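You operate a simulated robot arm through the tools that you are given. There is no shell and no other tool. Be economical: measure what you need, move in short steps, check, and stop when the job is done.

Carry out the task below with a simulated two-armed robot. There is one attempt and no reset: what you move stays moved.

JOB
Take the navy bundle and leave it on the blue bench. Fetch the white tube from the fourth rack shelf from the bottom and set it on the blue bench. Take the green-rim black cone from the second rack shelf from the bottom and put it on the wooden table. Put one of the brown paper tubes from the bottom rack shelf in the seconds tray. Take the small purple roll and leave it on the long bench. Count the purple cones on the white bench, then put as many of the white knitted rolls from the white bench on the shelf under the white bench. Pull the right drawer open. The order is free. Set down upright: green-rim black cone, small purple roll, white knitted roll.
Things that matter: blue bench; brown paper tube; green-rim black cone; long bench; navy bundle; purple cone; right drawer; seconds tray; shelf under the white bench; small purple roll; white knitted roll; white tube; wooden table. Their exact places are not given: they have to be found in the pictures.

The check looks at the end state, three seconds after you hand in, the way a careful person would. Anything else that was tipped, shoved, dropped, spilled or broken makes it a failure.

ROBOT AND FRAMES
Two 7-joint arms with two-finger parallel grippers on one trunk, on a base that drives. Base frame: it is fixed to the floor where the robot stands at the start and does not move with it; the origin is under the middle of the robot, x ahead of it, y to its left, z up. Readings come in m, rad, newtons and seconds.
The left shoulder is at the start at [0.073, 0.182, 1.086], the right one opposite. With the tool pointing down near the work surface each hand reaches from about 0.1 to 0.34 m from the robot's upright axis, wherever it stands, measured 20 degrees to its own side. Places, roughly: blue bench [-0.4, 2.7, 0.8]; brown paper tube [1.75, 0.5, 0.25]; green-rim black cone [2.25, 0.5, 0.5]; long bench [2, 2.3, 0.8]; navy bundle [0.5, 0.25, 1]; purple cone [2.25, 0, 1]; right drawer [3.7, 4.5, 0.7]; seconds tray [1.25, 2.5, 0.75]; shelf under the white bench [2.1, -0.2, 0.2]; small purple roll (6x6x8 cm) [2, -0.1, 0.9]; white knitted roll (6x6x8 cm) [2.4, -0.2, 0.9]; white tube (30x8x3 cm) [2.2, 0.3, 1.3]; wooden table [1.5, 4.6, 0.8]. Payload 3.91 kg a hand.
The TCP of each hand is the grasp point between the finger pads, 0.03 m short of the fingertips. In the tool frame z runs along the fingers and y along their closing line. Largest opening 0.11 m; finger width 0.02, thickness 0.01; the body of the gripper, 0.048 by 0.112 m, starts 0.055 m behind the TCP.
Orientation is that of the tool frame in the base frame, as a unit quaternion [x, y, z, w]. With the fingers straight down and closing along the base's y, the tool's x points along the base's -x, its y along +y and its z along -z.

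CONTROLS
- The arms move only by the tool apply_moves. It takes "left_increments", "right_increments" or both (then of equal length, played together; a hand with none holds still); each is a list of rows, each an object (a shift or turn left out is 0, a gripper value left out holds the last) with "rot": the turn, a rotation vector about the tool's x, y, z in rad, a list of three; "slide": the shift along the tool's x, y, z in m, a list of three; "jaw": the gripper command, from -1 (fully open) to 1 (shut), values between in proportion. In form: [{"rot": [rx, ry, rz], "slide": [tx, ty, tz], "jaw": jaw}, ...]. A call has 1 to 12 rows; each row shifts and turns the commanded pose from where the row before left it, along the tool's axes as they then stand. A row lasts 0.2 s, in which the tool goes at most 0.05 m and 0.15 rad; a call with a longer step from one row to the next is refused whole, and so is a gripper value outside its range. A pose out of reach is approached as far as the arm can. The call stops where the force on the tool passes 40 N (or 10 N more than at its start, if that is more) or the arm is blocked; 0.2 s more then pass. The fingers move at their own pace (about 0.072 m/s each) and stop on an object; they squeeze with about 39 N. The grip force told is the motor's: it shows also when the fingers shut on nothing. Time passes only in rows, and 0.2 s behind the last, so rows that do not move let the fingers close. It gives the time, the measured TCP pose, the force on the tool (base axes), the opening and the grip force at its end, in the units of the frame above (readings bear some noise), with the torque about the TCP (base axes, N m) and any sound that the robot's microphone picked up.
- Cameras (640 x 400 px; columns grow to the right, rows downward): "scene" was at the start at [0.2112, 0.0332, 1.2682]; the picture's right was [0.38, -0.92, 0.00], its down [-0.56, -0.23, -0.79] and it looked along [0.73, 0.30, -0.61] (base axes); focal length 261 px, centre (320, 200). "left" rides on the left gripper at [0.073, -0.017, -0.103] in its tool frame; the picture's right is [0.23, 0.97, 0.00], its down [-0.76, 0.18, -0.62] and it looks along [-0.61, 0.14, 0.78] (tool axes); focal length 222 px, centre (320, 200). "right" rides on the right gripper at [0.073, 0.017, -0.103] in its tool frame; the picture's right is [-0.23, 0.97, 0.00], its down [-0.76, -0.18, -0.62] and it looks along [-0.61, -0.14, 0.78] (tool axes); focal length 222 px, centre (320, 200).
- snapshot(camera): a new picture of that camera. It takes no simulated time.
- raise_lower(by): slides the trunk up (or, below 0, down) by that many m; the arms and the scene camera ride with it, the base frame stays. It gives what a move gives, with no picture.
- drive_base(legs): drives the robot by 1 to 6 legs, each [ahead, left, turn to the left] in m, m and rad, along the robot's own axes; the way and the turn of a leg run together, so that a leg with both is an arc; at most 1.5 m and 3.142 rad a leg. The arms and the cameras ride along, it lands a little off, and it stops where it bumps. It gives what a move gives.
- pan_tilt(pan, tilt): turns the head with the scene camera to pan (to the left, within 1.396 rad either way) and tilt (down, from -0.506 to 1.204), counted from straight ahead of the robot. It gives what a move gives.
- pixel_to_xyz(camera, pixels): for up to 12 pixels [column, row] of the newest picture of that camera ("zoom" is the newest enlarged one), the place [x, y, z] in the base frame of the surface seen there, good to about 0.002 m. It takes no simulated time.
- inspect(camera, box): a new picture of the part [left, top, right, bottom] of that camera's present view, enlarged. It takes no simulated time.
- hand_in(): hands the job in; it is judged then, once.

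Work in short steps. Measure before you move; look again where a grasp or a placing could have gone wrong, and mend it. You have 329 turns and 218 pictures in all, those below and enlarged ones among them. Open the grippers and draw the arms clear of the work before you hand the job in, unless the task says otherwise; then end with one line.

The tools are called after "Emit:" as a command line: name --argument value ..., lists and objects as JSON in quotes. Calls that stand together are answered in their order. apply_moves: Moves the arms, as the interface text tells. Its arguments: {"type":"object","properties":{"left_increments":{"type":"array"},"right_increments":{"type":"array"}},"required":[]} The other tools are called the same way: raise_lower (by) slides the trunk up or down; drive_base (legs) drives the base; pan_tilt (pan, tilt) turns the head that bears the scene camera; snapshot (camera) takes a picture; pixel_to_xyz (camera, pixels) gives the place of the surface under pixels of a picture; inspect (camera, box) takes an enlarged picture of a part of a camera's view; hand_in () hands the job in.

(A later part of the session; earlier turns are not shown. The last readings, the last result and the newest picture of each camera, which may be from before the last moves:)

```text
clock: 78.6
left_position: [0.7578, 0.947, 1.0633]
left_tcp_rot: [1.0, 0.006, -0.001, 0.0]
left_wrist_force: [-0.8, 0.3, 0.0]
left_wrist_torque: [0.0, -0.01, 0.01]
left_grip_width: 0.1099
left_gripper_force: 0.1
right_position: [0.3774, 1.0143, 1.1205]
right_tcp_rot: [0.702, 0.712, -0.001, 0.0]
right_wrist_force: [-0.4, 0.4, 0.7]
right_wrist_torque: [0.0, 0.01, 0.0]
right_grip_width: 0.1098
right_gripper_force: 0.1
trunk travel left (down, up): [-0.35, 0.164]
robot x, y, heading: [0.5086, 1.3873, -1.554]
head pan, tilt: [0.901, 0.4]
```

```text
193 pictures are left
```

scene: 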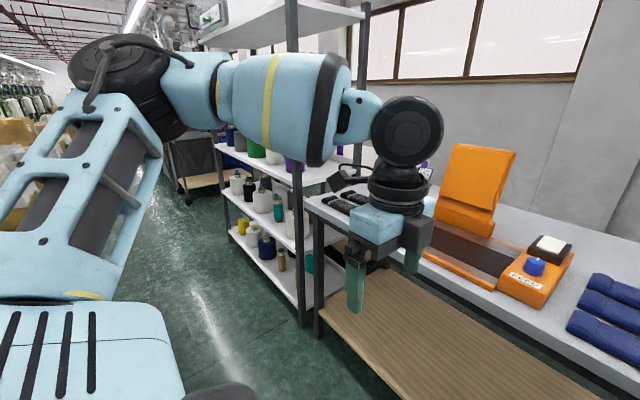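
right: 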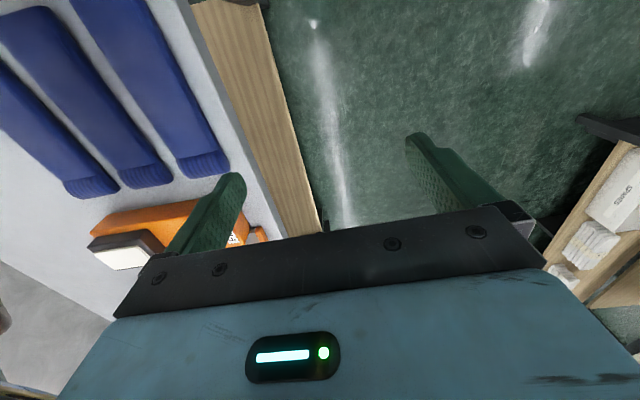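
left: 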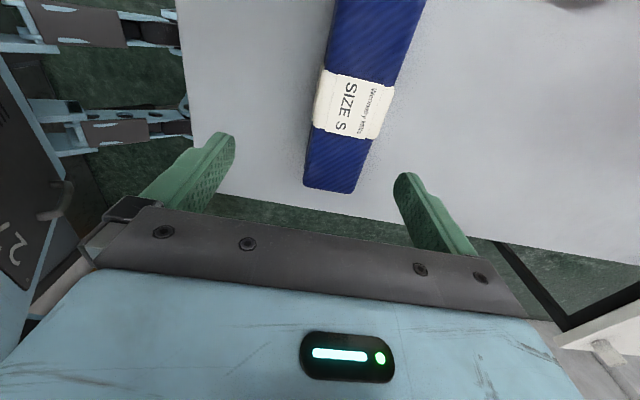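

The rack with four shelves (bottom, second, third, upper) is ahead-left. I strafe along +x in front of it, keeping to the aisle's middle, and look.

Emit:
drive_base --legs '[[0, 1.35, 0]]'

Emit:
pan_tilt --pan 0.0 --tilt 0.2

Emit:
snapshot --camera "scene"

Emit:
pan_tilt --pan 0.4 --tilt 0.7

Emit:
snapshot --camera "scene"

```text
clock: 90.8
left_position: [2.1397, 0.972, 1.0627]
left_tcp_rot: [1.0, 0.011, -0.002, -0.001]
left_wrist_force: [-1.0, -0.5, -0.6]
left_wrist_torque: [0.02, 0.0, -0.05]
left_grip_width: 0.1098
left_gripper_force: 0.1
right_position: [1.7583, 1.0343, 1.12]
right_tcp_rot: [0.698, 0.716, 0.0, 0.0]
right_wrist_force: [0.4, -0.1, -0.7]
right_wrist_torque: [0.0, -0.03, -0.03]
right_grip_width: 0.1102
right_gripper_force: 0.0
trunk travel left (down, up): [-0.35, 0.164]
robot x, y, heading: [1.8862, 1.4076, -1.55]
head pan, tilt: [0.901, 0.4]
```

```text
clock: 92.0
left_position: [2.1386, 0.9724, 1.0622]
left_tcp_rot: [1.0, 0.012, -0.001, 0.0]
left_wrist_force: [-0.1, -0.9, 0.0]
left_wrist_torque: [0.03, 0.01, 0.02]
left_grip_width: 0.1101
left_gripper_force: 0.0
right_position: [1.7585, 1.0343, 1.1206]
right_tcp_rot: [0.699, 0.716, 0.001, 0.0]
right_wrist_force: [0.0, -0.2, 0.2]
right_wrist_torque: [0.03, 0.0, -0.03]
right_grip_width: 0.1099
right_gripper_force: 0.0
trunk travel left (down, up): [-0.35, 0.164]
robot x, y, heading: [1.8884, 1.4075, -1.551]
head pan, tilt: [0.0, 0.201]
```

```text
192 pictures are left
```

scene: 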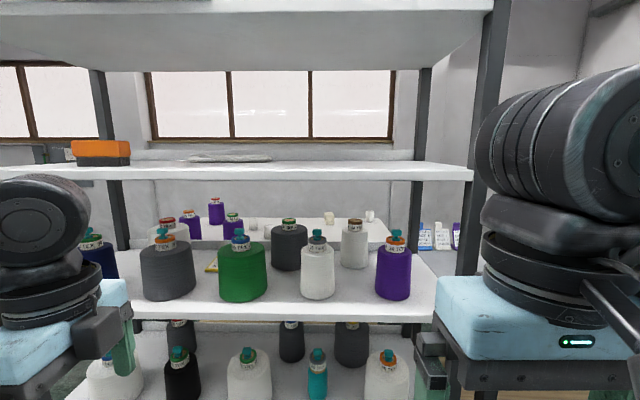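

```text
clock: 93.0
left_position: [2.139, 0.9723, 1.0632]
left_tcp_rot: [1.0, 0.012, -0.001, 0.001]
left_wrist_force: [0.1, 0.4, 0.5]
left_wrist_torque: [-0.01, 0.01, 0.03]
left_grip_width: 0.1102
left_gripper_force: 0.1
right_position: [1.7589, 1.0346, 1.1209]
right_tcp_rot: [0.698, 0.716, 0.001, 0.0]
right_wrist_force: [-0.5, 0.8, -0.2]
right_wrist_torque: [-0.01, 0.01, 0.02]
right_grip_width: 0.1102
right_gripper_force: 0.0
trunk travel left (down, up): [-0.35, 0.164]
robot x, y, heading: [1.8841, 1.4064, -1.549]
head pan, tilt: [0.4, 0.7]
```

```text
191 pictures are left
```

scene: 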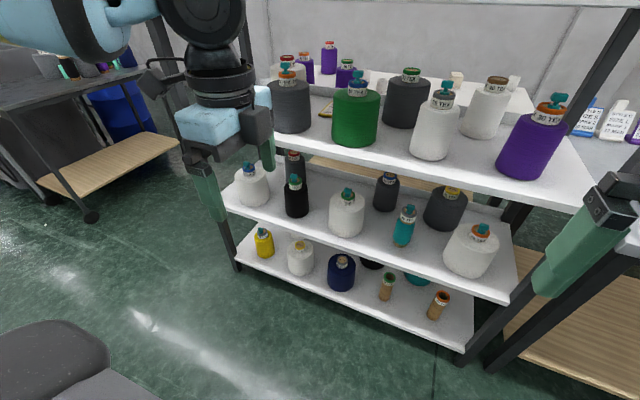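

I enlarge the second and bottom shelves, and measure shelves and targets.

Emit:
inspect --camera "scene" --box '[220, 130, 520, 330]'

Emit:
pixel_to_xyz --camera "scene" --pixels '[[295, 178], [297, 213], [293, 152], [386, 276], [385, 298], [438, 295], [433, 318], [345, 245], [320, 290], [500, 340], [250, 220], [300, 160]]'

```text
2.00 times, centred on (370, 230) of scene
```

zoom: 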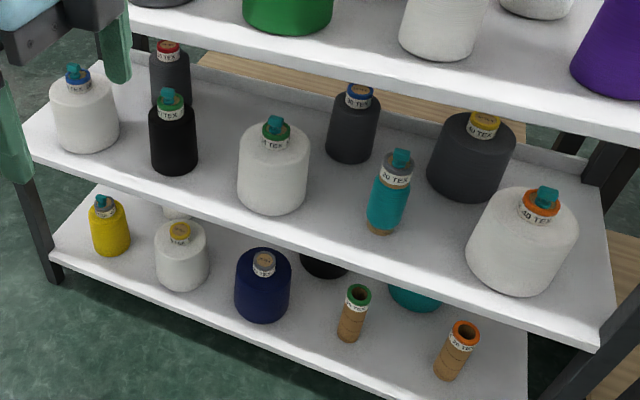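

```text
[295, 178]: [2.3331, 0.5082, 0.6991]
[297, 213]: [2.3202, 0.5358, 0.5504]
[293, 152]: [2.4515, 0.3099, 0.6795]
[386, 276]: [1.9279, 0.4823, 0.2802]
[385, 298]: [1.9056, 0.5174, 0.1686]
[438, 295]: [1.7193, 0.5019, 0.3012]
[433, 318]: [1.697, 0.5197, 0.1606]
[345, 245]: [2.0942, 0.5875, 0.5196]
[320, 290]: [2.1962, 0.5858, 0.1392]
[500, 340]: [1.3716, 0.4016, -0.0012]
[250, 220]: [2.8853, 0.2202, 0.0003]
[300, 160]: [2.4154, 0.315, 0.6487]
```

The black cone with the green rim is the front one at zoom (172,135), about (2.32,0.51). Brown tubes at (1.91,0.50) and (1.70,0.51). Now I raise the trunk to see the fourth shelf.

Emit:
raise_lower --by 0.164

Emit:
pan_tilt --pan 0.1 --tilt 0.1

Emit:
snapshot --camera "scene"

```text
clock: 94.8
left_position: [2.1396, 0.9725, 1.2245]
left_tcp_rot: [1.0, 0.011, 0.0, -0.002]
left_wrist_force: [-0.1, 0.2, 0.1]
left_wrist_torque: [-0.01, -0.02, 0.0]
left_grip_width: 0.1101
left_gripper_force: 0.1
right_position: [1.7592, 1.0338, 1.2847]
right_tcp_rot: [0.698, 0.716, 0.001, -0.001]
right_wrist_force: [0.1, -0.3, -0.2]
right_wrist_torque: [0.01, -0.02, 0.01]
right_grip_width: 0.1099
right_gripper_force: 0.1
trunk travel left (down, up): [-0.514, 0.0]
robot x, y, heading: [1.8885, 1.41, -1.552]
head pan, tilt: [0.4, 0.7]
```

```text
clock: 95.8
left_position: [2.1395, 0.972, 1.2262]
left_tcp_rot: [1.0, 0.012, -0.001, 0.0]
left_wrist_force: [0.0, 0.7, 0.3]
left_wrist_torque: [-0.01, 0.01, 0.0]
left_grip_width: 0.1103
left_gripper_force: 0.0
right_position: [1.7585, 1.0351, 1.2847]
right_tcp_rot: [0.698, 0.716, 0.0, 0.0]
right_wrist_force: [0.4, -0.8, -0.1]
right_wrist_torque: [-0.04, -0.01, 0.02]
right_grip_width: 0.1099
right_gripper_force: 0.1
trunk travel left (down, up): [-0.514, 0.0]
robot x, y, heading: [1.8878, 1.4045, -1.549]
head pan, tilt: [0.099, 0.099]
```

```text
189 pictures are left
```

scene: 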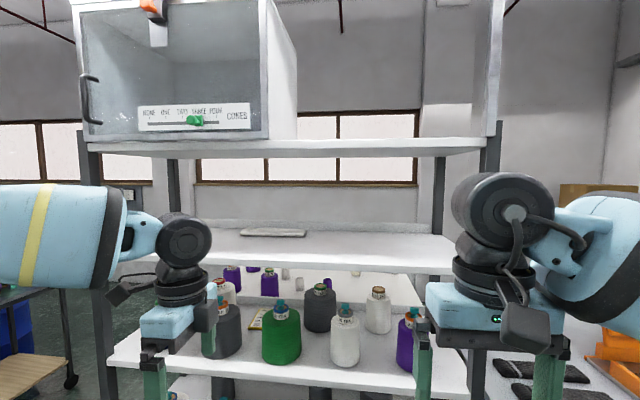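

The white tube is at about (273,232) on the fourth shelf. I measure it and the shelf clearance.

Emit:
inspect --camera "scene" --box '[180, 190, 340, 290]'

Emit:
pixel_to_xyz --camera "scene" --pixels '[[243, 232], [304, 233], [273, 230], [273, 236], [273, 245], [273, 255], [350, 140], [350, 152], [273, 226], [460, 270], [280, 217]]'

Emit:
pixel_to_xyz --camera "zoom" --pixels '[[245, 160], [490, 170], [370, 155], [370, 165], [370, 176], [370, 190], [370, 152], [500, 170], [240, 170]]'

```text
4.00 times, centred on (260, 240) of scene
```

zoom: 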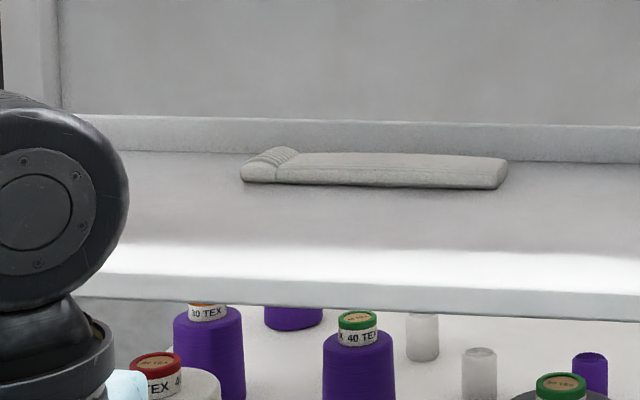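

```text
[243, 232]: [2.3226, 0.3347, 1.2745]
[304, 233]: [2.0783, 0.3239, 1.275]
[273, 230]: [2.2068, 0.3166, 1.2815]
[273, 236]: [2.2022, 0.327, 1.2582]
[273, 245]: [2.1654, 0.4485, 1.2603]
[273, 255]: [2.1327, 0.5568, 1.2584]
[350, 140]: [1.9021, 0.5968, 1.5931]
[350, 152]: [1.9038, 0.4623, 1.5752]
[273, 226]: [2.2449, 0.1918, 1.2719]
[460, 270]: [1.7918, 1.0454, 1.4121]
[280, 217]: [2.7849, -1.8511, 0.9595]
```

```text
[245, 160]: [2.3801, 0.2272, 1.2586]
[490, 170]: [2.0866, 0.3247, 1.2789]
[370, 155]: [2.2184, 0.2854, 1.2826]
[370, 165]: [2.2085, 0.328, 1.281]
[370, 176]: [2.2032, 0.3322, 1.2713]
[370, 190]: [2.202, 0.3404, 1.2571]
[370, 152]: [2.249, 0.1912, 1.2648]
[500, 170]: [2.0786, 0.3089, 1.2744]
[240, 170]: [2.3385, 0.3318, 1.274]
```

The gap above the fourth shelf is 1.258–1.575. I check how tall the hand and wrist are above the TCP (left TCP z is 1.226 now).

Emit:
pixel_to_xyz --camera "scene" --pixels '[[183, 214], [183, 222], [183, 240], [175, 270], [140, 212], [100, 200], [60, 187], [60, 260], [30, 184], [150, 222], [20, 286], [100, 262]]'

```text
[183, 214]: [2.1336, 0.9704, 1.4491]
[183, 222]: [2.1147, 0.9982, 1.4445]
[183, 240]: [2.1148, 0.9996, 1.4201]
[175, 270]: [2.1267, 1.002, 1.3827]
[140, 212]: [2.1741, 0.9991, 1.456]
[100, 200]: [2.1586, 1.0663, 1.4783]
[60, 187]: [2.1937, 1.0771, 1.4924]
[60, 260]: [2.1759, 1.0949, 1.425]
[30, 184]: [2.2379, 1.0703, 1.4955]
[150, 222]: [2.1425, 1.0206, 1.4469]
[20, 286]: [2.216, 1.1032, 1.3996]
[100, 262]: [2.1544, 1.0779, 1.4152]
```

I draw the right hand back so it stays out of the rack and lift the left hand to z≈1.315.

Emit:
apply_moves --left_increments '[{"slide": [0, 0, -0.045]}, {"slide": [0, 0, -0.045]}, {}, {}, {}]' --right_increments '[{"slide": [0.04, -0.02, 0]}, {"slide": [0.04, -0.02, 0]}, {"slide": [0.04, -0.02, 0]}, {"slide": [0.04, -0.02, 0]}, {"slide": [0.02, 0, 0]}]'

Emit:
snapshot --camera "scene"

Emit:
pixel_to_xyz --camera "scene" --pixels '[[183, 192], [140, 185], [100, 175], [60, 165], [150, 200]]'

```text
clock: 97.0
left_position: [2.1403, 0.9731, 1.319]
left_tcp_rot: [1.0, 0.012, 0.0, 0.0]
left_wrist_force: [0.4, -0.1, 0.5]
left_wrist_torque: [0.0, 0.0, 0.0]
left_grip_width: 0.1102
left_gripper_force: 0.0
right_position: [1.675, 1.2103, 1.2842]
right_tcp_rot: [0.698, 0.716, 0.0, 0.0]
right_wrist_force: [0.0, 0.1, 0.1]
right_wrist_torque: [0.02, -0.02, 0.01]
right_grip_width: 0.1101
right_gripper_force: 0.1
trunk travel left (down, up): [-0.514, 0.0]
robot x, y, heading: [1.8919, 1.4123, -1.548]
head pan, tilt: [0.099, 0.099]
```

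```text
187 pictures are left
```

scene: 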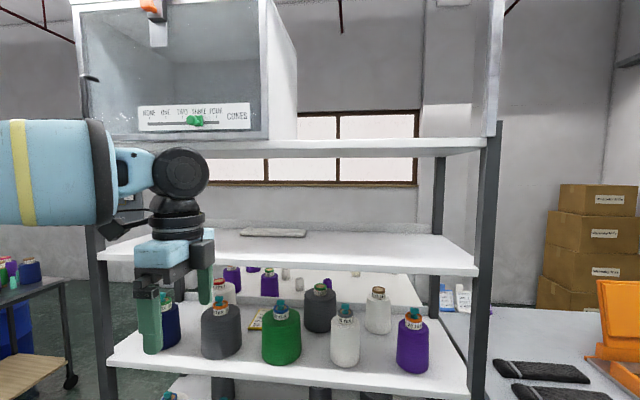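

```text
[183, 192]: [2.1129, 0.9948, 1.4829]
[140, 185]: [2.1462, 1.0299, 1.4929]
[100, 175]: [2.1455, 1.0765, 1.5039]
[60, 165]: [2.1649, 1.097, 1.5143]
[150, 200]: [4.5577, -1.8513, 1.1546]
```

I measure the drum's and forearm's top at this pose.

Emit:
pixel_to_xyz --camera "scene" --pixels '[[180, 150], [180, 160], [130, 150], [100, 124], [60, 123], [20, 123], [180, 198], [95, 220], [40, 222], [455, 140], [200, 145], [110, 145]]'

```text
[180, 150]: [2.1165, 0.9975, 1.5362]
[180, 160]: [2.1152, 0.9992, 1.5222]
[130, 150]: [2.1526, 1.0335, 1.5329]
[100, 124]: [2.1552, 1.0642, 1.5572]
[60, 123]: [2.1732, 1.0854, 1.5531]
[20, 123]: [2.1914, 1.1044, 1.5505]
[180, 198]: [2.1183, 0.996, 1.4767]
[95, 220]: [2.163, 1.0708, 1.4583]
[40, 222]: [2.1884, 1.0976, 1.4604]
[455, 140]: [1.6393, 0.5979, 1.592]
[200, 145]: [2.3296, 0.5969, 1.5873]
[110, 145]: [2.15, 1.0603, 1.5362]
```

Forearm top is 0.238 above the TCP, so z 1.30 fits. The tube is too tall to pass above safely, so I will enter beside its right end. I shift the hand right 0.13 and drive ahead in two steps.

Emit:
apply_moves --left_increments '[{"slide": [-0.045, 0, 0]}, {"slide": [-0.045, 0, 0]}, {"slide": [-0.045, 0, 0.008]}, {"slide": [0, 0, 0.008]}, {}]'

Emit:
drive_base --legs '[[0.25, 0.02, -0.022]]'

Emit:
pan_tilt --pan 0.1 --tilt 0.3

Emit:
snapshot --camera "scene"

```text
clock: 98.2
left_position: [2.0621, 1.0045, 1.2951]
left_tcp_rot: [1.0, 0.013, -0.001, -0.001]
left_wrist_force: [0.0, -0.1, 0.2]
left_wrist_torque: [-0.02, 0.03, 0.03]
left_grip_width: 0.1098
left_gripper_force: 0.0
left hand out of reach, approached as far as the arm can: row 2, 3
right_position: [1.6748, 1.2086, 1.2854]
right_tcp_rot: [0.698, 0.716, 0.0, 0.0]
right_wrist_force: [0.4, 0.0, -0.2]
right_wrist_torque: [-0.02, 0.03, 0.0]
right_grip_width: 0.1101
right_gripper_force: 0.1
trunk travel left (down, up): [-0.514, 0.0]
robot x, y, heading: [1.887, 1.4066, -1.549]
head pan, tilt: [0.099, 0.099]
```

```text
clock: 100.0
left_position: [2.0816, 0.7548, 1.2953]
left_tcp_rot: [1.0, 0.006, -0.001, 0.001]
left_wrist_force: [0.3, -0.1, 0.0]
left_wrist_torque: [0.0, -0.01, 0.0]
left_grip_width: 0.11
left_gripper_force: 0.1
right_position: [1.6971, 0.9632, 1.2859]
right_tcp_rot: [0.703, 0.712, -0.001, 0.001]
right_wrist_force: [-0.2, -0.6, 0.4]
right_wrist_torque: [-0.01, -0.01, -0.02]
right_grip_width: 0.1099
right_gripper_force: 0.1
trunk travel left (down, up): [-0.514, 0.0]
robot x, y, heading: [1.9118, 1.1592, -1.562]
head pan, tilt: [0.099, 0.099]
```

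```text
clock: 100.8
left_position: [2.0816, 0.7543, 1.2945]
left_tcp_rot: [1.0, 0.006, -0.001, 0.0]
left_wrist_force: [-0.6, 0.2, -0.8]
left_wrist_torque: [-0.04, -0.04, 0.0]
left_grip_width: 0.1101
left_gripper_force: 0.1
right_position: [1.6976, 0.9617, 1.2851]
right_tcp_rot: [0.703, 0.711, 0.0, 0.0]
right_wrist_force: [0.3, -0.1, -0.2]
right_wrist_torque: [0.03, 0.04, 0.03]
right_grip_width: 0.1097
right_gripper_force: 0.0
trunk travel left (down, up): [-0.514, 0.0]
robot x, y, heading: [1.9104, 1.1581, -1.562]
head pan, tilt: [0.099, 0.3]
```

```text
186 pictures are left
```

scene: 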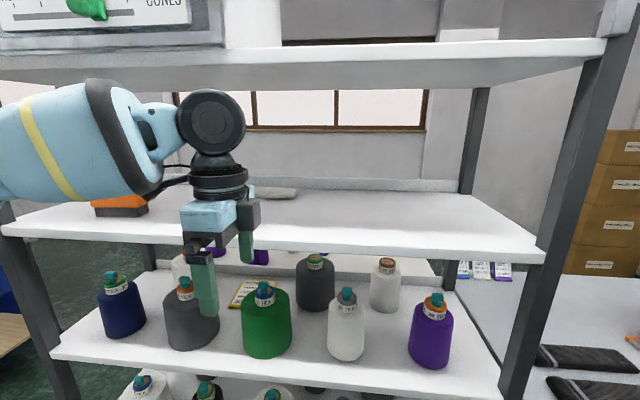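

The forearm clears. I shift 7 cm right and go in another 0.22 m.

Emit:
drive_base --legs '[[0, -0.07, -0.009], [0.22, 0, 0]]'

Emit:
snapshot --camera "scene"

Emit:
snapshot --camera "left"

```text
clock: 103.3
left_position: [2.0107, 0.5308, 1.2962]
left_tcp_rot: [1.0, 0.004, -0.001, 0.001]
left_wrist_force: [-1.3, 0.0, 0.2]
left_wrist_torque: [0.0, 0.01, 0.0]
left_grip_width: 0.1103
left_gripper_force: 0.0
right_position: [1.6276, 0.7422, 1.286]
right_tcp_rot: [0.705, 0.709, -0.001, 0.0]
right_wrist_force: [0.2, 0.7, 0.0]
right_wrist_torque: [0.0, 0.03, 0.03]
right_grip_width: 0.1098
right_gripper_force: 0.2
trunk travel left (down, up): [-0.514, 0.0]
robot x, y, heading: [1.845, 0.9359, -1.57]
head pan, tilt: [0.099, 0.3]
```

```text
185 pictures are left
```

scene: 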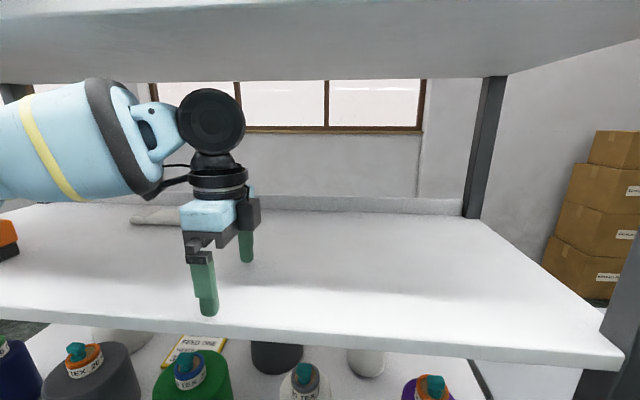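

```text
184 pictures are left
```

left: 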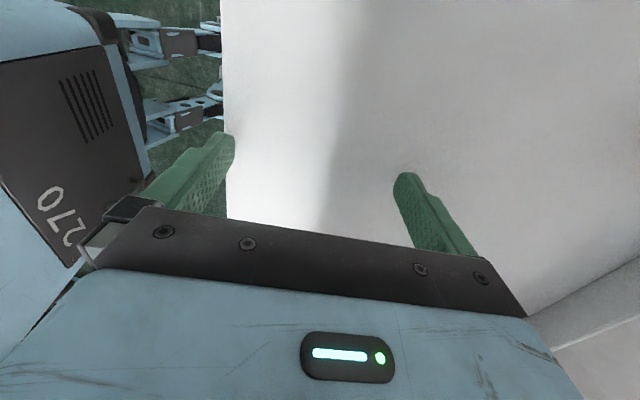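

I extend the left hand 0.24 m into the shelf, beside the tube's right end.

Emit:
apply_moves --left_increments '[{"slide": [0, 0.04, 0]}, {"slide": [0, 0.04, 0]}, {"slide": [0, 0.04, 0]}, {"slide": [0, 0.04, 0]}, {"slide": [0, 0.04, 0]}, {"slide": [0, 0.035, 0]}, {}]'

Emit:
snapshot --camera "scene"

```text
clock: 104.2
left_position: [2.0329, 0.4756, 1.2905]
left_tcp_rot: [1.0, -0.003, -0.005, 0.002]
left_wrist_force: [-6.3, 8.2, 11.0]
left_wrist_torque: [1.01, 0.08, 0.47]
left_grip_width: 0.11
left_gripper_force: 0.0
left hand out of reach, approached as far as the arm can: row 1, 2, 3, 4
right_position: [1.6271, 0.7427, 1.2855]
right_tcp_rot: [0.705, 0.71, -0.001, 0.001]
right_wrist_force: [-1.0, 0.4, -0.5]
right_wrist_torque: [0.03, 0.01, -0.05]
right_grip_width: 0.1099
right_gripper_force: 0.2
trunk travel left (down, up): [-0.514, 0.0]
robot x, y, heading: [1.8415, 0.9334, -1.564]
head pan, tilt: [0.099, 0.3]
stopped in row 4 (left hand): the force on the tool passed its limit at 90 N (the readings are from after the stop); the commanded pose is now the measured one
```

```text
183 pictures are left
```

scene: 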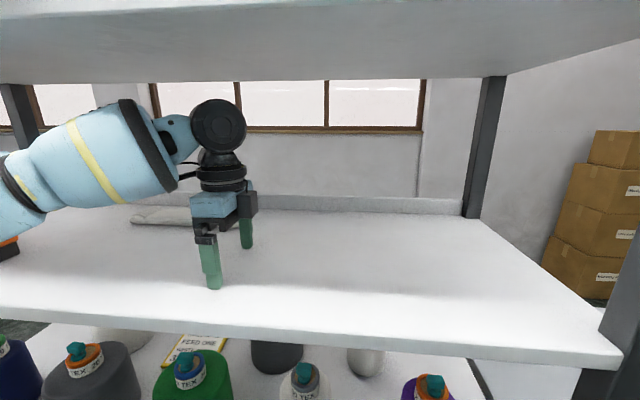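

The hand hit its limit (joint, not length: lateral 0.17 is too close in). I raise it, move it left to lateral ≈0.3, and test the forward reach from there.

Emit:
apply_moves --left_increments '[{"slide": [0, -0.02, -0.02]}, {"slide": [0.03, 0, -0.012]}, {"slide": [0.04, 0, 0]}, {"slide": [0.04, 0, 0]}, {"slide": [0.0, 0.03, 0]}, {}]'

Emit:
snapshot --camera "scene"

```text
clock: 105.6
left_position: [2.1433, 0.4656, 1.3186]
left_tcp_rot: [1.0, -0.002, -0.003, 0.001]
left_wrist_force: [-0.8, -0.1, 0.6]
left_wrist_torque: [0.01, 0.05, -0.02]
left_grip_width: 0.1101
left_gripper_force: 0.1
right_position: [1.6285, 0.7425, 1.2859]
right_tcp_rot: [0.705, 0.709, 0.0, 0.001]
right_wrist_force: [0.5, -0.5, 0.2]
right_wrist_torque: [-0.02, 0.01, -0.01]
right_grip_width: 0.1095
right_gripper_force: 0.1
trunk travel left (down, up): [-0.514, 0.0]
robot x, y, heading: [1.8444, 0.9324, -1.564]
head pan, tilt: [0.099, 0.3]
```

```text
182 pictures are left
```

scene: 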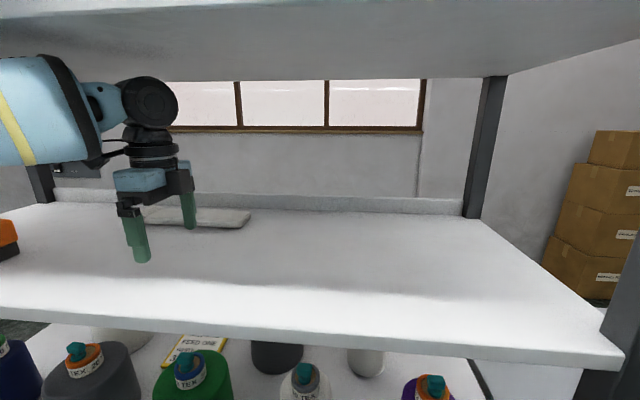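

Reachable here. I check the forearm's and drum's height under the upper shelf, and the tube's top.

Emit:
pixel_to_xyz --camera "scene" --pixels '[[150, 80], [60, 62], [20, 62], [110, 85], [220, 210], [235, 222], [247, 214], [200, 60], [160, 212], [210, 227], [45, 75]]'

Emit:
inspect --camera "scene" --box '[60, 140, 260, 265]'

```text
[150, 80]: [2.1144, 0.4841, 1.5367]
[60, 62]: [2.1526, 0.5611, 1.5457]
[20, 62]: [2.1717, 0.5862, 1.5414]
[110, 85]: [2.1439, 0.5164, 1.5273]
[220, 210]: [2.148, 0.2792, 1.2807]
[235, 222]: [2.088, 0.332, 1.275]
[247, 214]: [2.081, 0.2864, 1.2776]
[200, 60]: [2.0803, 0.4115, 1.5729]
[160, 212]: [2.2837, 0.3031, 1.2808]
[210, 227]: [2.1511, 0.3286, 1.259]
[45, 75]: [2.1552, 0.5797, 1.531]
```

```text
3.20 times, centred on (160, 202) of scene
```

zoom: 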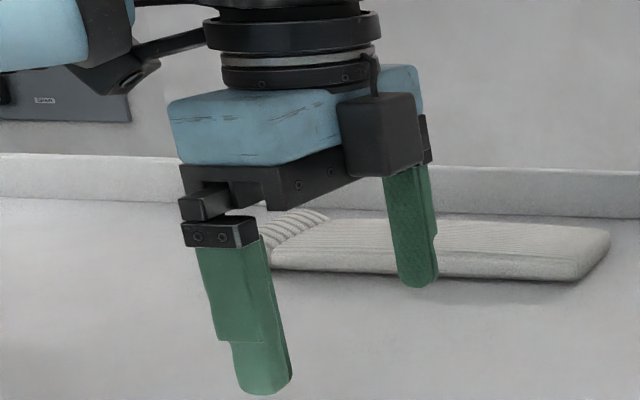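

Tips clear the tube top by 7 mm. I raise 5 mm, go forward to y≈0.292 and to x≈2.2.

Emit:
apply_moves --left_increments '[{"slide": [0.01, 0.035, -0.006]}, {"slide": [0.01, 0.035, 0]}, {"slide": [0.01, 0.035, 0]}, {"slide": [0.01, 0.035, 0]}, {"slide": [0.01, 0.034, 0]}, {}]'

Emit:
inspect --camera "scene" --box '[60, 60, 300, 260]'

Emit:
snapshot --camera "left"

```text
clock: 107.0
left_position: [2.2146, 0.379, 1.2976]
left_tcp_rot: [1.0, 0.0, -0.004, 0.001]
left_wrist_force: [0.6, 0.3, -0.4]
left_wrist_torque: [-0.01, 0.01, 0.01]
left_grip_width: 0.1101
left_gripper_force: 0.0
left hand out of reach, approached as far as the arm can: row 2, 3, 4, 5
right_position: [1.6271, 0.7423, 1.285]
right_tcp_rot: [0.705, 0.709, -0.001, 0.001]
right_wrist_force: [-0.9, -0.2, 0.0]
right_wrist_torque: [0.01, 0.01, 0.01]
right_grip_width: 0.11
right_gripper_force: 0.1
trunk travel left (down, up): [-0.514, 0.0]
robot x, y, heading: [1.8445, 0.9357, -1.565]
head pan, tilt: [0.099, 0.3]
```

```text
2.00 times, centred on (180, 160) of scene
```

zoom: 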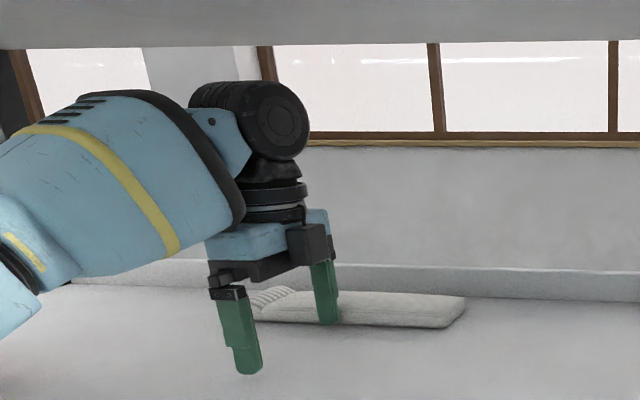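

```text
179 pictures are left
```

left: 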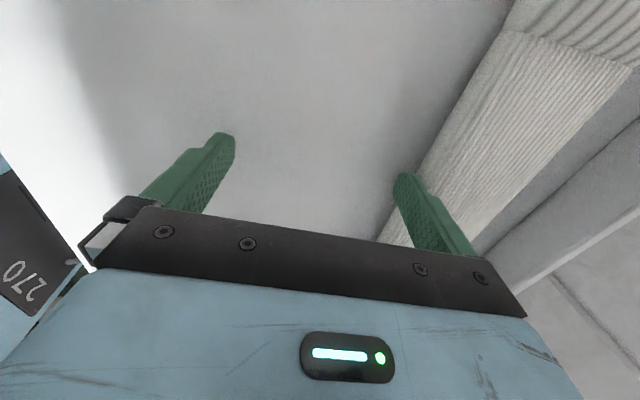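

The hand reaches y 0.379 only; I need about 9 cm more. I look with the right camera to see how much room is left between my base and the bottom shelf.

Emit:
snapshot --camera "right"

Emit:
pan_tilt --pan -0.8 --tilt 1.2

Emit:
snapshot --camera "scene"

```text
178 pictures are left
```

right: 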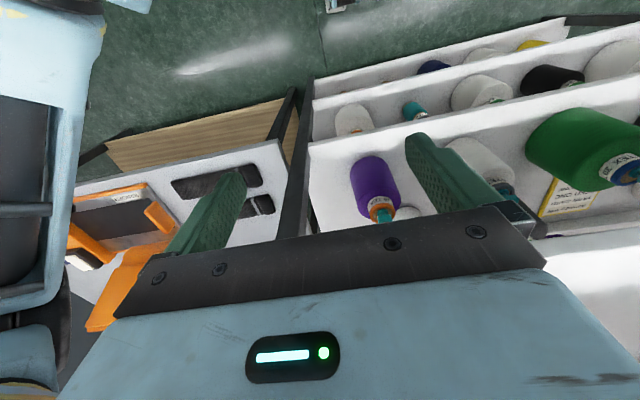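

```text
clock: 108.2
left_position: [2.2143, 0.3772, 1.2968]
left_tcp_rot: [1.0, 0.0, -0.004, 0.001]
left_wrist_force: [-0.1, -0.4, 0.9]
left_wrist_torque: [-0.02, -0.01, 0.0]
left_grip_width: 0.1098
left_gripper_force: 0.0
right_position: [1.6285, 0.7423, 1.2851]
right_tcp_rot: [0.704, 0.71, -0.001, 0.001]
right_wrist_force: [0.1, 0.0, 0.1]
right_wrist_torque: [0.0, 0.0, 0.04]
right_grip_width: 0.1103
right_gripper_force: 0.1
trunk travel left (down, up): [-0.514, 0.0]
robot x, y, heading: [1.8458, 0.9336, -1.566]
head pan, tilt: [-0.799, 1.201]
```

```text
177 pictures are left
```

scene: 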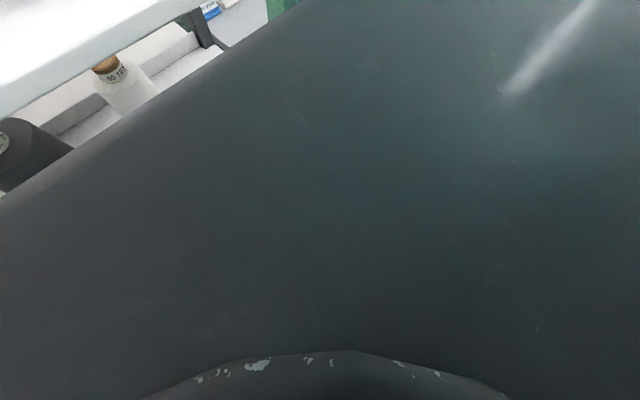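

No base visible, but I passed the table corner with under 0.287 m half-size, so about 5 cm more is safe. I retreat and raise the hand first, and bring it nearer lateral 0.25.

Emit:
apply_moves --left_increments '[{"slide": [0, -0.04, 0]}, {"slide": [-0.03, -0.04, 0]}, {"slide": [-0.04, -0.03, 0]}, {"slide": [-0.03, 0, 0]}, {}]'

Emit:
drive_base --legs '[[0.04, 0.09, -0.005]]'

Emit:
pan_tilt --pan 0.2 --tilt 0.3

Emit:
snapshot --camera "scene"

```text
clock: 109.4
left_position: [2.1158, 0.4885, 1.3005]
left_tcp_rot: [1.0, 0.0, -0.004, -0.001]
left_wrist_force: [0.1, 0.0, 0.3]
left_wrist_torque: [-0.01, 0.0, 0.0]
left_grip_width: 0.1099
left_gripper_force: 0.0
right_position: [1.628, 0.7418, 1.286]
right_tcp_rot: [0.705, 0.709, -0.001, 0.0]
right_wrist_force: [0.4, -1.0, 0.2]
right_wrist_torque: [0.01, 0.02, 0.02]
right_grip_width: 0.1102
right_gripper_force: 0.0
trunk travel left (down, up): [-0.514, 0.0]
robot x, y, heading: [1.8472, 0.9364, -1.567]
head pan, tilt: [-0.799, 1.201]
```

```text
clock: 110.8
left_position: [2.2042, 0.447, 1.3005]
left_tcp_rot: [1.0, -0.005, -0.004, 0.002]
left_wrist_force: [-0.6, 0.0, -0.3]
left_wrist_torque: [0.02, 0.06, 0.01]
left_grip_width: 0.1099
left_gripper_force: 0.2
right_position: [1.7178, 0.7038, 1.2855]
right_tcp_rot: [0.707, 0.707, -0.001, 0.0]
right_wrist_force: [-0.5, 0.5, 0.3]
right_wrist_torque: [0.0, -0.01, -0.01]
right_grip_width: 0.11
right_gripper_force: 0.0
trunk travel left (down, up): [-0.514, 0.0]
robot x, y, heading: [1.9345, 0.8971, -1.577]
head pan, tilt: [-0.799, 1.201]
```

```text
clock: 112.1
left_position: [2.2038, 0.4469, 1.3001]
left_tcp_rot: [1.0, -0.005, -0.003, 0.0]
left_wrist_force: [0.1, 0.3, -0.2]
left_wrist_torque: [0.01, -0.02, -0.06]
left_grip_width: 0.11
left_gripper_force: 0.0
right_position: [1.7186, 0.7043, 1.285]
right_tcp_rot: [0.707, 0.708, -0.001, 0.001]
right_wrist_force: [0.4, -0.3, -0.4]
right_wrist_torque: [-0.01, 0.0, 0.01]
right_grip_width: 0.1103
right_gripper_force: 0.1
trunk travel left (down, up): [-0.514, 0.0]
robot x, y, heading: [1.9328, 0.8983, -1.573]
head pan, tilt: [0.201, 0.3]
```

```text
176 pictures are left
```

scene: 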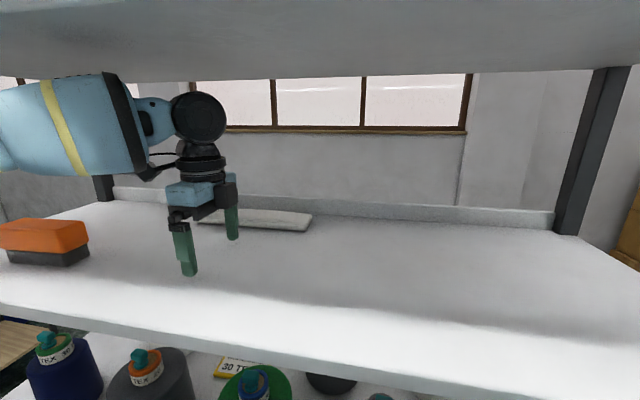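

No bump. I raise the hand to 1.318 and advance in small steps, watching z.

Emit:
apply_moves --left_increments '[{"slide": [0, 0, -0.02]}, {"slide": [0, 0.03, 0]}, {"slide": [0, 0.02, 0]}, {}]'

```text
clock: 113.1
left_position: [2.2031, 0.3958, 1.3195]
left_tcp_rot: [1.0, -0.004, -0.004, 0.001]
left_wrist_force: [0.0, 0.1, -0.4]
left_wrist_torque: [0.01, 0.0, 0.02]
left_grip_width: 0.11
left_gripper_force: 0.0
right_position: [1.7169, 0.7053, 1.2859]
right_tcp_rot: [0.707, 0.707, 0.0, 0.001]
right_wrist_force: [0.0, 0.5, -0.3]
right_wrist_torque: [-0.01, 0.01, 0.02]
right_grip_width: 0.1101
right_gripper_force: 0.1
trunk travel left (down, up): [-0.514, 0.0]
robot x, y, heading: [1.9364, 0.8958, -1.572]
head pan, tilt: [0.201, 0.3]
```

Emit:
apply_moves --left_increments '[{"slide": [0, 0.02, 0]}, {"slide": [0, 0.02, 0]}, {}]'

```text
clock: 113.9
left_position: [2.2119, 0.3716, 1.3128]
left_tcp_rot: [1.0, -0.004, -0.004, 0.001]
left_wrist_force: [0.1, 0.2, -0.1]
left_wrist_torque: [-0.01, 0.03, 0.01]
left_grip_width: 0.1101
left_gripper_force: 0.0
left hand out of reach, approached as far as the arm can: row 1, 2
right_position: [1.7171, 0.7049, 1.2859]
right_tcp_rot: [0.708, 0.706, -0.001, 0.001]
right_wrist_force: [-0.3, -0.4, 0.7]
right_wrist_torque: [0.03, -0.01, 0.0]
right_grip_width: 0.11
right_gripper_force: 0.0
trunk travel left (down, up): [-0.514, 0.0]
robot x, y, heading: [1.9369, 0.898, -1.574]
head pan, tilt: [0.201, 0.3]
```

Reach stops at 0.526 ahead. The wrist yaw may be the limit, so I back off and test with the hand yawed by −0.3 rad.

Emit:
apply_moves --left_increments '[{"slide": [0, -0.04, 0]}, {"rot": [0, 0, -0.15]}, {"rot": [0, 0, -0.15]}, {"slide": [-0.01, 0.02, 0]}, {"slide": [-0.01, 0.03, 0]}, {}]'

Emit:
snapshot --camera "scene"

```text
clock: 115.3
left_position: [2.2146, 0.3719, 1.3103]
left_tcp_rot: [0.989, 0.146, -0.003, 0.001]
left_wrist_force: [-0.8, 0.5, 0.4]
left_wrist_torque: [-0.04, -0.03, -0.05]
left_grip_width: 0.1101
left_gripper_force: 0.0
left hand out of reach, approached as far as the arm can: row 5
right_position: [1.7176, 0.7062, 1.2863]
right_tcp_rot: [0.708, 0.707, -0.002, 0.001]
right_wrist_force: [0.3, -0.1, -0.8]
right_wrist_torque: [-0.02, 0.01, 0.04]
right_grip_width: 0.1102
right_gripper_force: 0.0
trunk travel left (down, up): [-0.514, 0.0]
robot x, y, heading: [1.9325, 0.9003, -1.57]
head pan, tilt: [0.201, 0.3]
```

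```text
175 pictures are left
```

scene: 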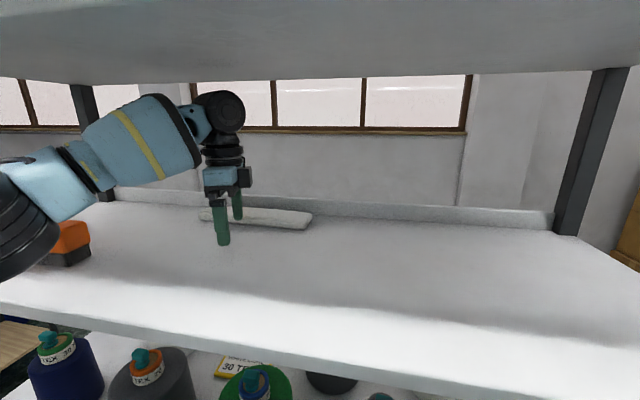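

Yaw is not the limit; arm length is. I turn the hand back, retreat, and creep the base forward by 5 cm in small steps.

Emit:
apply_moves --left_increments '[{"slide": [0, -0.04, 0]}, {"slide": [0, -0.03, 0], "rot": [0, 0, 0.15]}, {"rot": [0, 0, 0.15]}, {"slide": [0.03, -0.02, 0]}, {}]'

Emit:
drive_base --legs '[[0.02, -0.03, 0], [0.02, 0, 0], [0.015, 0, 0]]'

```text
clock: 116.5
left_position: [2.2232, 0.4572, 1.3099]
left_tcp_rot: [1.0, -0.006, -0.004, 0.0]
left_wrist_force: [-0.1, 0.0, 0.0]
left_wrist_torque: [0.02, -0.02, -0.01]
left_grip_width: 0.1102
left_gripper_force: 0.1
right_position: [1.7168, 0.7035, 1.2857]
right_tcp_rot: [0.707, 0.707, 0.0, 0.001]
right_wrist_force: [-0.8, -0.6, 0.0]
right_wrist_torque: [0.0, 0.0, 0.0]
right_grip_width: 0.1104
right_gripper_force: 0.3
trunk travel left (down, up): [-0.514, 0.0]
robot x, y, heading: [1.9361, 0.8931, -1.573]
head pan, tilt: [0.201, 0.3]
```

```text
clock: 118.0
left_position: [2.1957, 0.4224, 1.3106]
left_tcp_rot: [1.0, -0.007, -0.004, 0.001]
left_wrist_force: [-0.1, 0.1, 0.5]
left_wrist_torque: [0.01, 0.0, -0.01]
left_grip_width: 0.1098
left_gripper_force: 0.1
right_position: [1.6885, 0.6722, 1.2852]
right_tcp_rot: [0.705, 0.709, -0.01, 0.005]
right_wrist_force: [-0.8, -0.3, -0.2]
right_wrist_torque: [0.01, 0.01, 0.04]
right_grip_width: 0.11
right_gripper_force: 0.0
trunk travel left (down, up): [-0.514, 0.0]
robot x, y, heading: [1.9071, 0.8602, -1.58]
head pan, tilt: [0.201, 0.3]
stopped in leg 2: the robot was blocked; the commanded pose is now the measured one
```

Blocked at y 0.86; the right hand tilted slightly, so it may be that arm that touches. I look at it.

Emit:
pan_tilt --pan -0.6 --tilt 0.3

Emit:
snapshot --camera "scene"

```text
clock: 119.2
left_position: [2.1961, 0.4237, 1.3114]
left_tcp_rot: [1.0, -0.006, -0.004, 0.002]
left_wrist_force: [-0.3, -0.6, -0.6]
left_wrist_torque: [-0.01, 0.02, 0.01]
left_grip_width: 0.1103
left_gripper_force: 0.2
right_position: [1.6882, 0.673, 1.2854]
right_tcp_rot: [0.706, 0.708, -0.009, 0.003]
right_wrist_force: [0.1, 0.6, 0.0]
right_wrist_torque: [-0.01, -0.03, -0.03]
right_grip_width: 0.1097
right_gripper_force: 0.1
trunk travel left (down, up): [-0.514, 0.0]
robot x, y, heading: [1.9042, 0.8618, -1.574]
head pan, tilt: [-0.6, 0.3]
```

```text
174 pictures are left
```

scene: 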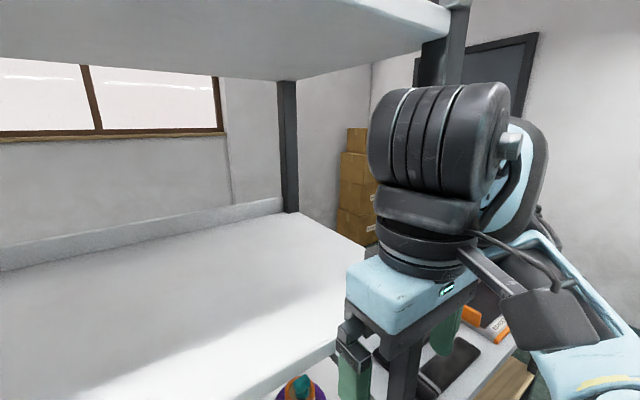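

The right drum/finger touches around the rack's post. I draw the right hand back and to the right, and check it.

Emit:
apply_moves --right_increments '[{"slide": [0.03, 0, 0]}, {"slide": [0.04, 0, 0]}, {"slide": [0.02, -0.04, 0]}, {"slide": [0, -0.04, 0]}, {"slide": [0, -0.04, 0]}, {}]'

Emit:
snapshot --camera "scene"

```text
clock: 119.8
left_position: [2.1957, 0.4187, 1.3083]
left_tcp_rot: [1.0, -0.005, -0.004, 0.0]
left_wrist_force: [0.2, 0.9, 0.0]
left_wrist_torque: [0.0, 0.06, 0.0]
left_grip_width: 0.1097
left_gripper_force: 0.0
right_position: [1.6909, 0.7252, 1.2924]
right_tcp_rot: [0.716, 0.698, -0.009, 0.002]
right_wrist_force: [-1.2, -2.1, -0.3]
right_wrist_torque: [0.16, -0.08, -0.06]
right_grip_width: 0.1101
right_gripper_force: 0.0
right hand out of reach, approached as far as the arm can: row 2, 3
trunk travel left (down, up): [-0.514, 0.0]
robot x, y, heading: [1.9039, 0.8571, -1.575]
head pan, tilt: [-0.6, 0.3]
stopped in row 3 (right hand): the force on the tool passed its limit at 130 N (the readings are from after the stop); the commanded pose is now the measured one
```

```text
173 pictures are left
```

scene: 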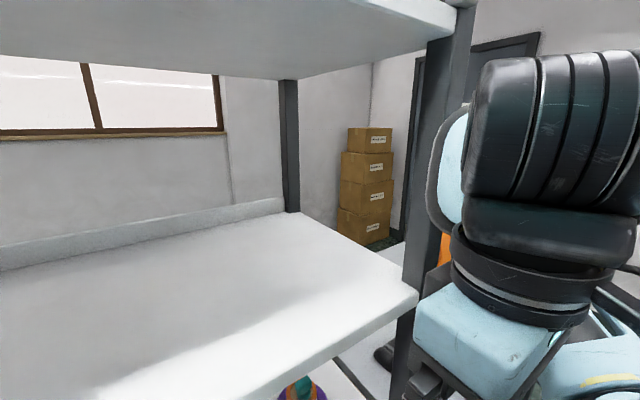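

The right arm is cramped. Better idea: stand with the robot turned to the right by about 0.5 rad, which puts the left shoulder nearer the rack and the right arm away. I back out first.

Emit:
drive_base --legs '[[-0.4, 0, 0]]'

Emit:
apply_moves --right_increments '[{"slide": [-0.03, 0, 0]}, {"slide": [-0.04, -0.02, 0]}, {"slide": [-0.02, -0.03, 0]}, {}]'

Emit:
drive_base --legs '[[0, 0, -0.5]]'

Emit:
pan_tilt --pan 0.4 --tilt 0.3

Emit:
snapshot --camera "scene"

```text
clock: 122.3
left_position: [2.1934, 0.8137, 1.31]
left_tcp_rot: [1.0, -0.01, -0.003, -0.001]
left_wrist_force: [0.2, -0.1, 0.5]
left_wrist_torque: [0.04, 0.01, 0.01]
left_grip_width: 0.1101
left_gripper_force: 0.1
right_position: [1.6884, 1.1237, 1.2912]
right_tcp_rot: [0.719, 0.695, -0.007, 0.002]
right_wrist_force: [-0.9, -1.6, -0.4]
right_wrist_torque: [0.09, -0.04, -0.07]
right_grip_width: 0.1099
right_gripper_force: 0.1
trunk travel left (down, up): [-0.514, 0.0]
robot x, y, heading: [1.9081, 1.2572, -1.58]
head pan, tilt: [-0.6, 0.3]
```

```text
clock: 123.3
left_position: [2.1941, 0.8125, 1.3092]
left_tcp_rot: [1.0, -0.01, -0.003, -0.001]
left_wrist_force: [0.6, 0.6, 0.4]
left_wrist_torque: [0.01, 0.01, 0.02]
left_grip_width: 0.1104
left_gripper_force: 0.1
right_position: [1.637, 1.0347, 1.295]
right_tcp_rot: [0.719, 0.695, -0.008, 0.002]
right_wrist_force: [0.6, -0.4, -0.1]
right_wrist_torque: [0.01, 0.0, -0.03]
right_grip_width: 0.1101
right_gripper_force: 0.2
trunk travel left (down, up): [-0.514, 0.0]
robot x, y, heading: [1.9082, 1.2569, -1.582]
head pan, tilt: [-0.6, 0.3]
```

```text
clock: 125.1
left_position: [1.9404, 0.7307, 1.3097]
left_tcp_rot: [0.965, -0.261, -0.002, 0.0]
left_wrist_force: [-0.2, 0.2, -0.2]
left_wrist_torque: [-0.01, 0.02, 0.0]
left_grip_width: 0.1099
left_gripper_force: 0.0
right_position: [1.5637, 1.1966, 1.2952]
right_tcp_rot: [0.871, 0.492, -0.008, 0.001]
right_wrist_force: [0.1, 0.0, -0.6]
right_wrist_torque: [0.0, 0.05, 0.06]
right_grip_width: 0.11
right_gripper_force: 0.0
trunk travel left (down, up): [-0.514, 0.0]
robot x, y, heading: [1.9109, 1.2622, -2.096]
head pan, tilt: [-0.6, 0.3]
```

```text
clock: 126.4
left_position: [1.942, 0.7315, 1.3076]
left_tcp_rot: [0.965, -0.261, -0.002, -0.001]
left_wrist_force: [0.6, 0.0, 1.1]
left_wrist_torque: [0.01, -0.02, 0.03]
left_grip_width: 0.11
left_gripper_force: 0.1
right_position: [1.5641, 1.1972, 1.2955]
right_tcp_rot: [0.871, 0.492, -0.009, 0.0]
right_wrist_force: [-0.2, 0.4, -0.7]
right_wrist_torque: [0.02, 0.04, 0.0]
right_grip_width: 0.1099
right_gripper_force: 0.1
trunk travel left (down, up): [-0.514, 0.0]
robot x, y, heading: [1.9071, 1.2503, -2.093]
head pan, tilt: [0.4, 0.3]
```

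```text
172 pictures are left
```

scene: 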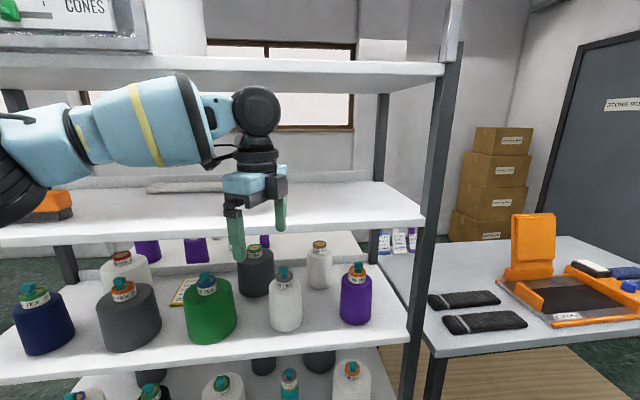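

I yaw the left hand back so its closing line is along y, and check where the elbow (20,190) is.

Emit:
pixel_to_xyz --camera "scene" --pixels '[[15, 150], [15, 190], [10, 215], [90, 150], [150, 110], [60, 200], [45, 215], [70, 225], [210, 190], [150, 190]]'

Emit:
apply_moves --left_increments '[{"rot": [0, 0, -0.132]}, {"rot": [0, 0, -0.132]}, {"rot": [0, 0, -0.132]}, {"rot": [0, 0, -0.132]}, {}]'

Emit:
snapshot --camera "scene"

```text
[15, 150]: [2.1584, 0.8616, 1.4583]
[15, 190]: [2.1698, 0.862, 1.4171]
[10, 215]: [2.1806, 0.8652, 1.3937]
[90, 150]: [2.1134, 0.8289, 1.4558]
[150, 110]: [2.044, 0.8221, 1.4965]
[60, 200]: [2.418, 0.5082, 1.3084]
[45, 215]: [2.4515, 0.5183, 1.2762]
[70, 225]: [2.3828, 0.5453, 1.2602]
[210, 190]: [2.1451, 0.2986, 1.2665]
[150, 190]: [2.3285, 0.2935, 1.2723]
```

```text
clock: 127.6
left_position: [1.9427, 0.7305, 1.3098]
left_tcp_rot: [1.0, 0.001, -0.002, -0.002]
left_wrist_force: [0.0, 0.9, 0.0]
left_wrist_torque: [0.0, 0.01, -0.02]
left_grip_width: 0.1099
left_gripper_force: 0.0
right_position: [1.564, 1.197, 1.294]
right_tcp_rot: [0.871, 0.492, -0.008, 0.0]
right_wrist_force: [-0.3, -0.5, -0.4]
right_wrist_torque: [0.0, 0.01, 0.01]
right_grip_width: 0.1101
right_gripper_force: 0.1
trunk travel left (down, up): [-0.514, 0.0]
robot x, y, heading: [1.9042, 1.2525, -2.088]
head pan, tilt: [0.4, 0.3]
```

```text
171 pictures are left
```

scene: 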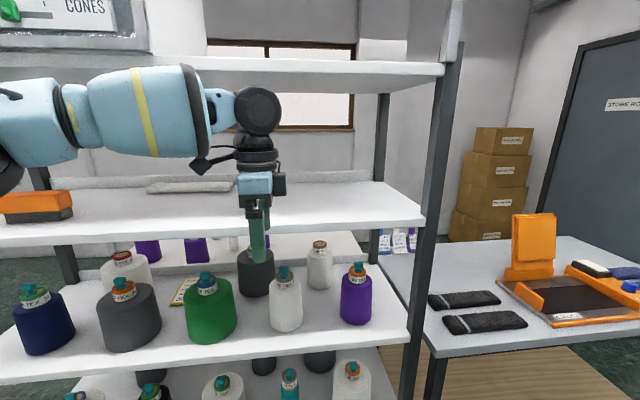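

I drive in diagonally so that the hand comes to about (2.04, 0.41) inside the shelf.

Emit:
drive_base --legs '[[0.12, 0.12, 0], [0.11, 0.12, 0]]'

Emit:
snapshot --camera "scene"

```text
clock: 130.6
left_position: [2.0329, 0.4197, 1.3112]
left_tcp_rot: [1.0, -0.001, -0.003, -0.002]
left_wrist_force: [0.1, 0.4, -0.5]
left_wrist_torque: [0.02, 0.04, 0.02]
left_grip_width: 0.1102
left_gripper_force: 0.1
right_position: [1.6554, 0.8841, 1.2952]
right_tcp_rot: [0.871, 0.492, -0.009, 0.001]
right_wrist_force: [-0.3, 0.3, 0.0]
right_wrist_torque: [0.0, -0.02, 0.01]
right_grip_width: 0.1101
right_gripper_force: 0.1
trunk travel left (down, up): [-0.514, 0.0]
robot x, y, heading: [2.0, 0.9402, -2.096]
head pan, tilt: [0.4, 0.3]
```

```text
170 pictures are left
```

scene: 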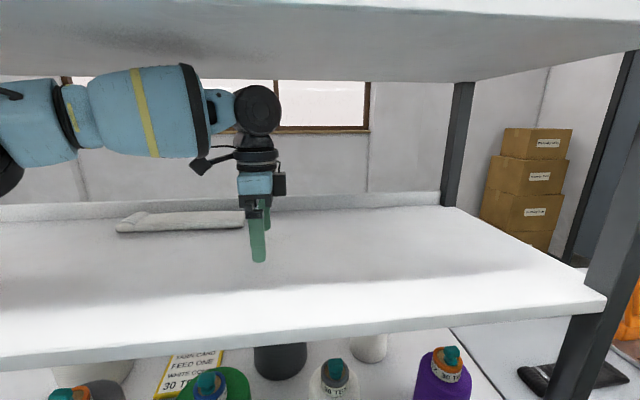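

I push the hand forward beside the tube's end to y≈0.293.

Emit:
apply_moves --left_increments '[{"slide": [0, 0.035, 0]}, {"slide": [0, 0.035, 0]}, {"slide": [0, 0.035, 0]}, {"slide": [0, 0.022, 0]}, {}]'

Emit:
snapshot --camera "scene"

Emit:
snapshot --camera "left"

```text
clock: 131.8
left_position: [2.0375, 0.2928, 1.3117]
left_tcp_rot: [1.0, 0.0, -0.002, -0.001]
left_wrist_force: [-0.7, -0.1, -0.3]
left_wrist_torque: [0.0, -0.03, 0.01]
left_grip_width: 0.1099
left_gripper_force: 0.1
right_position: [1.6552, 0.8841, 1.2951]
right_tcp_rot: [0.871, 0.492, -0.009, 0.0]
right_wrist_force: [-0.2, -0.4, 0.1]
right_wrist_torque: [-0.02, 0.0, -0.03]
right_grip_width: 0.1101
right_gripper_force: 0.1
trunk travel left (down, up): [-0.514, 0.0]
robot x, y, heading: [2.0037, 0.9392, -2.094]
head pan, tilt: [0.4, 0.3]
```

```text
169 pictures are left
```

scene: 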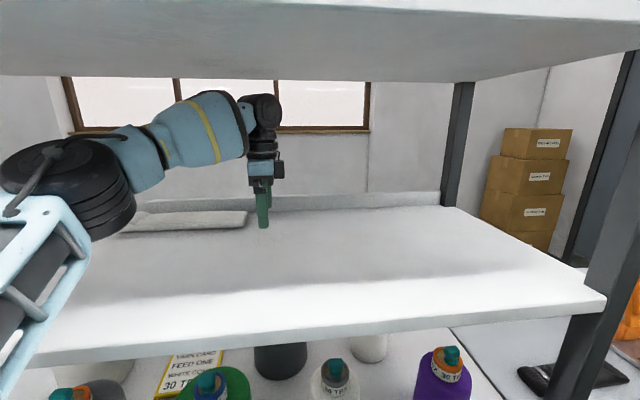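

```text
168 pictures are left
```

left: 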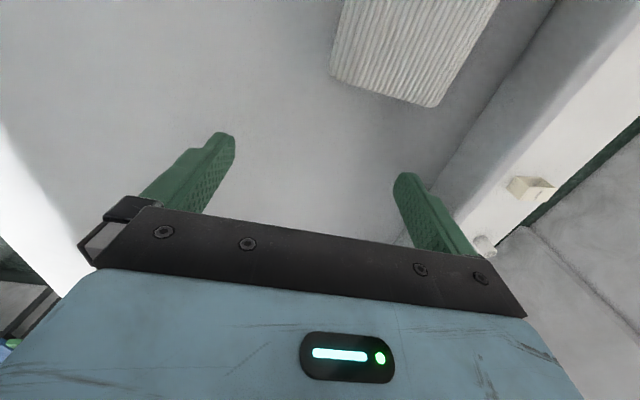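

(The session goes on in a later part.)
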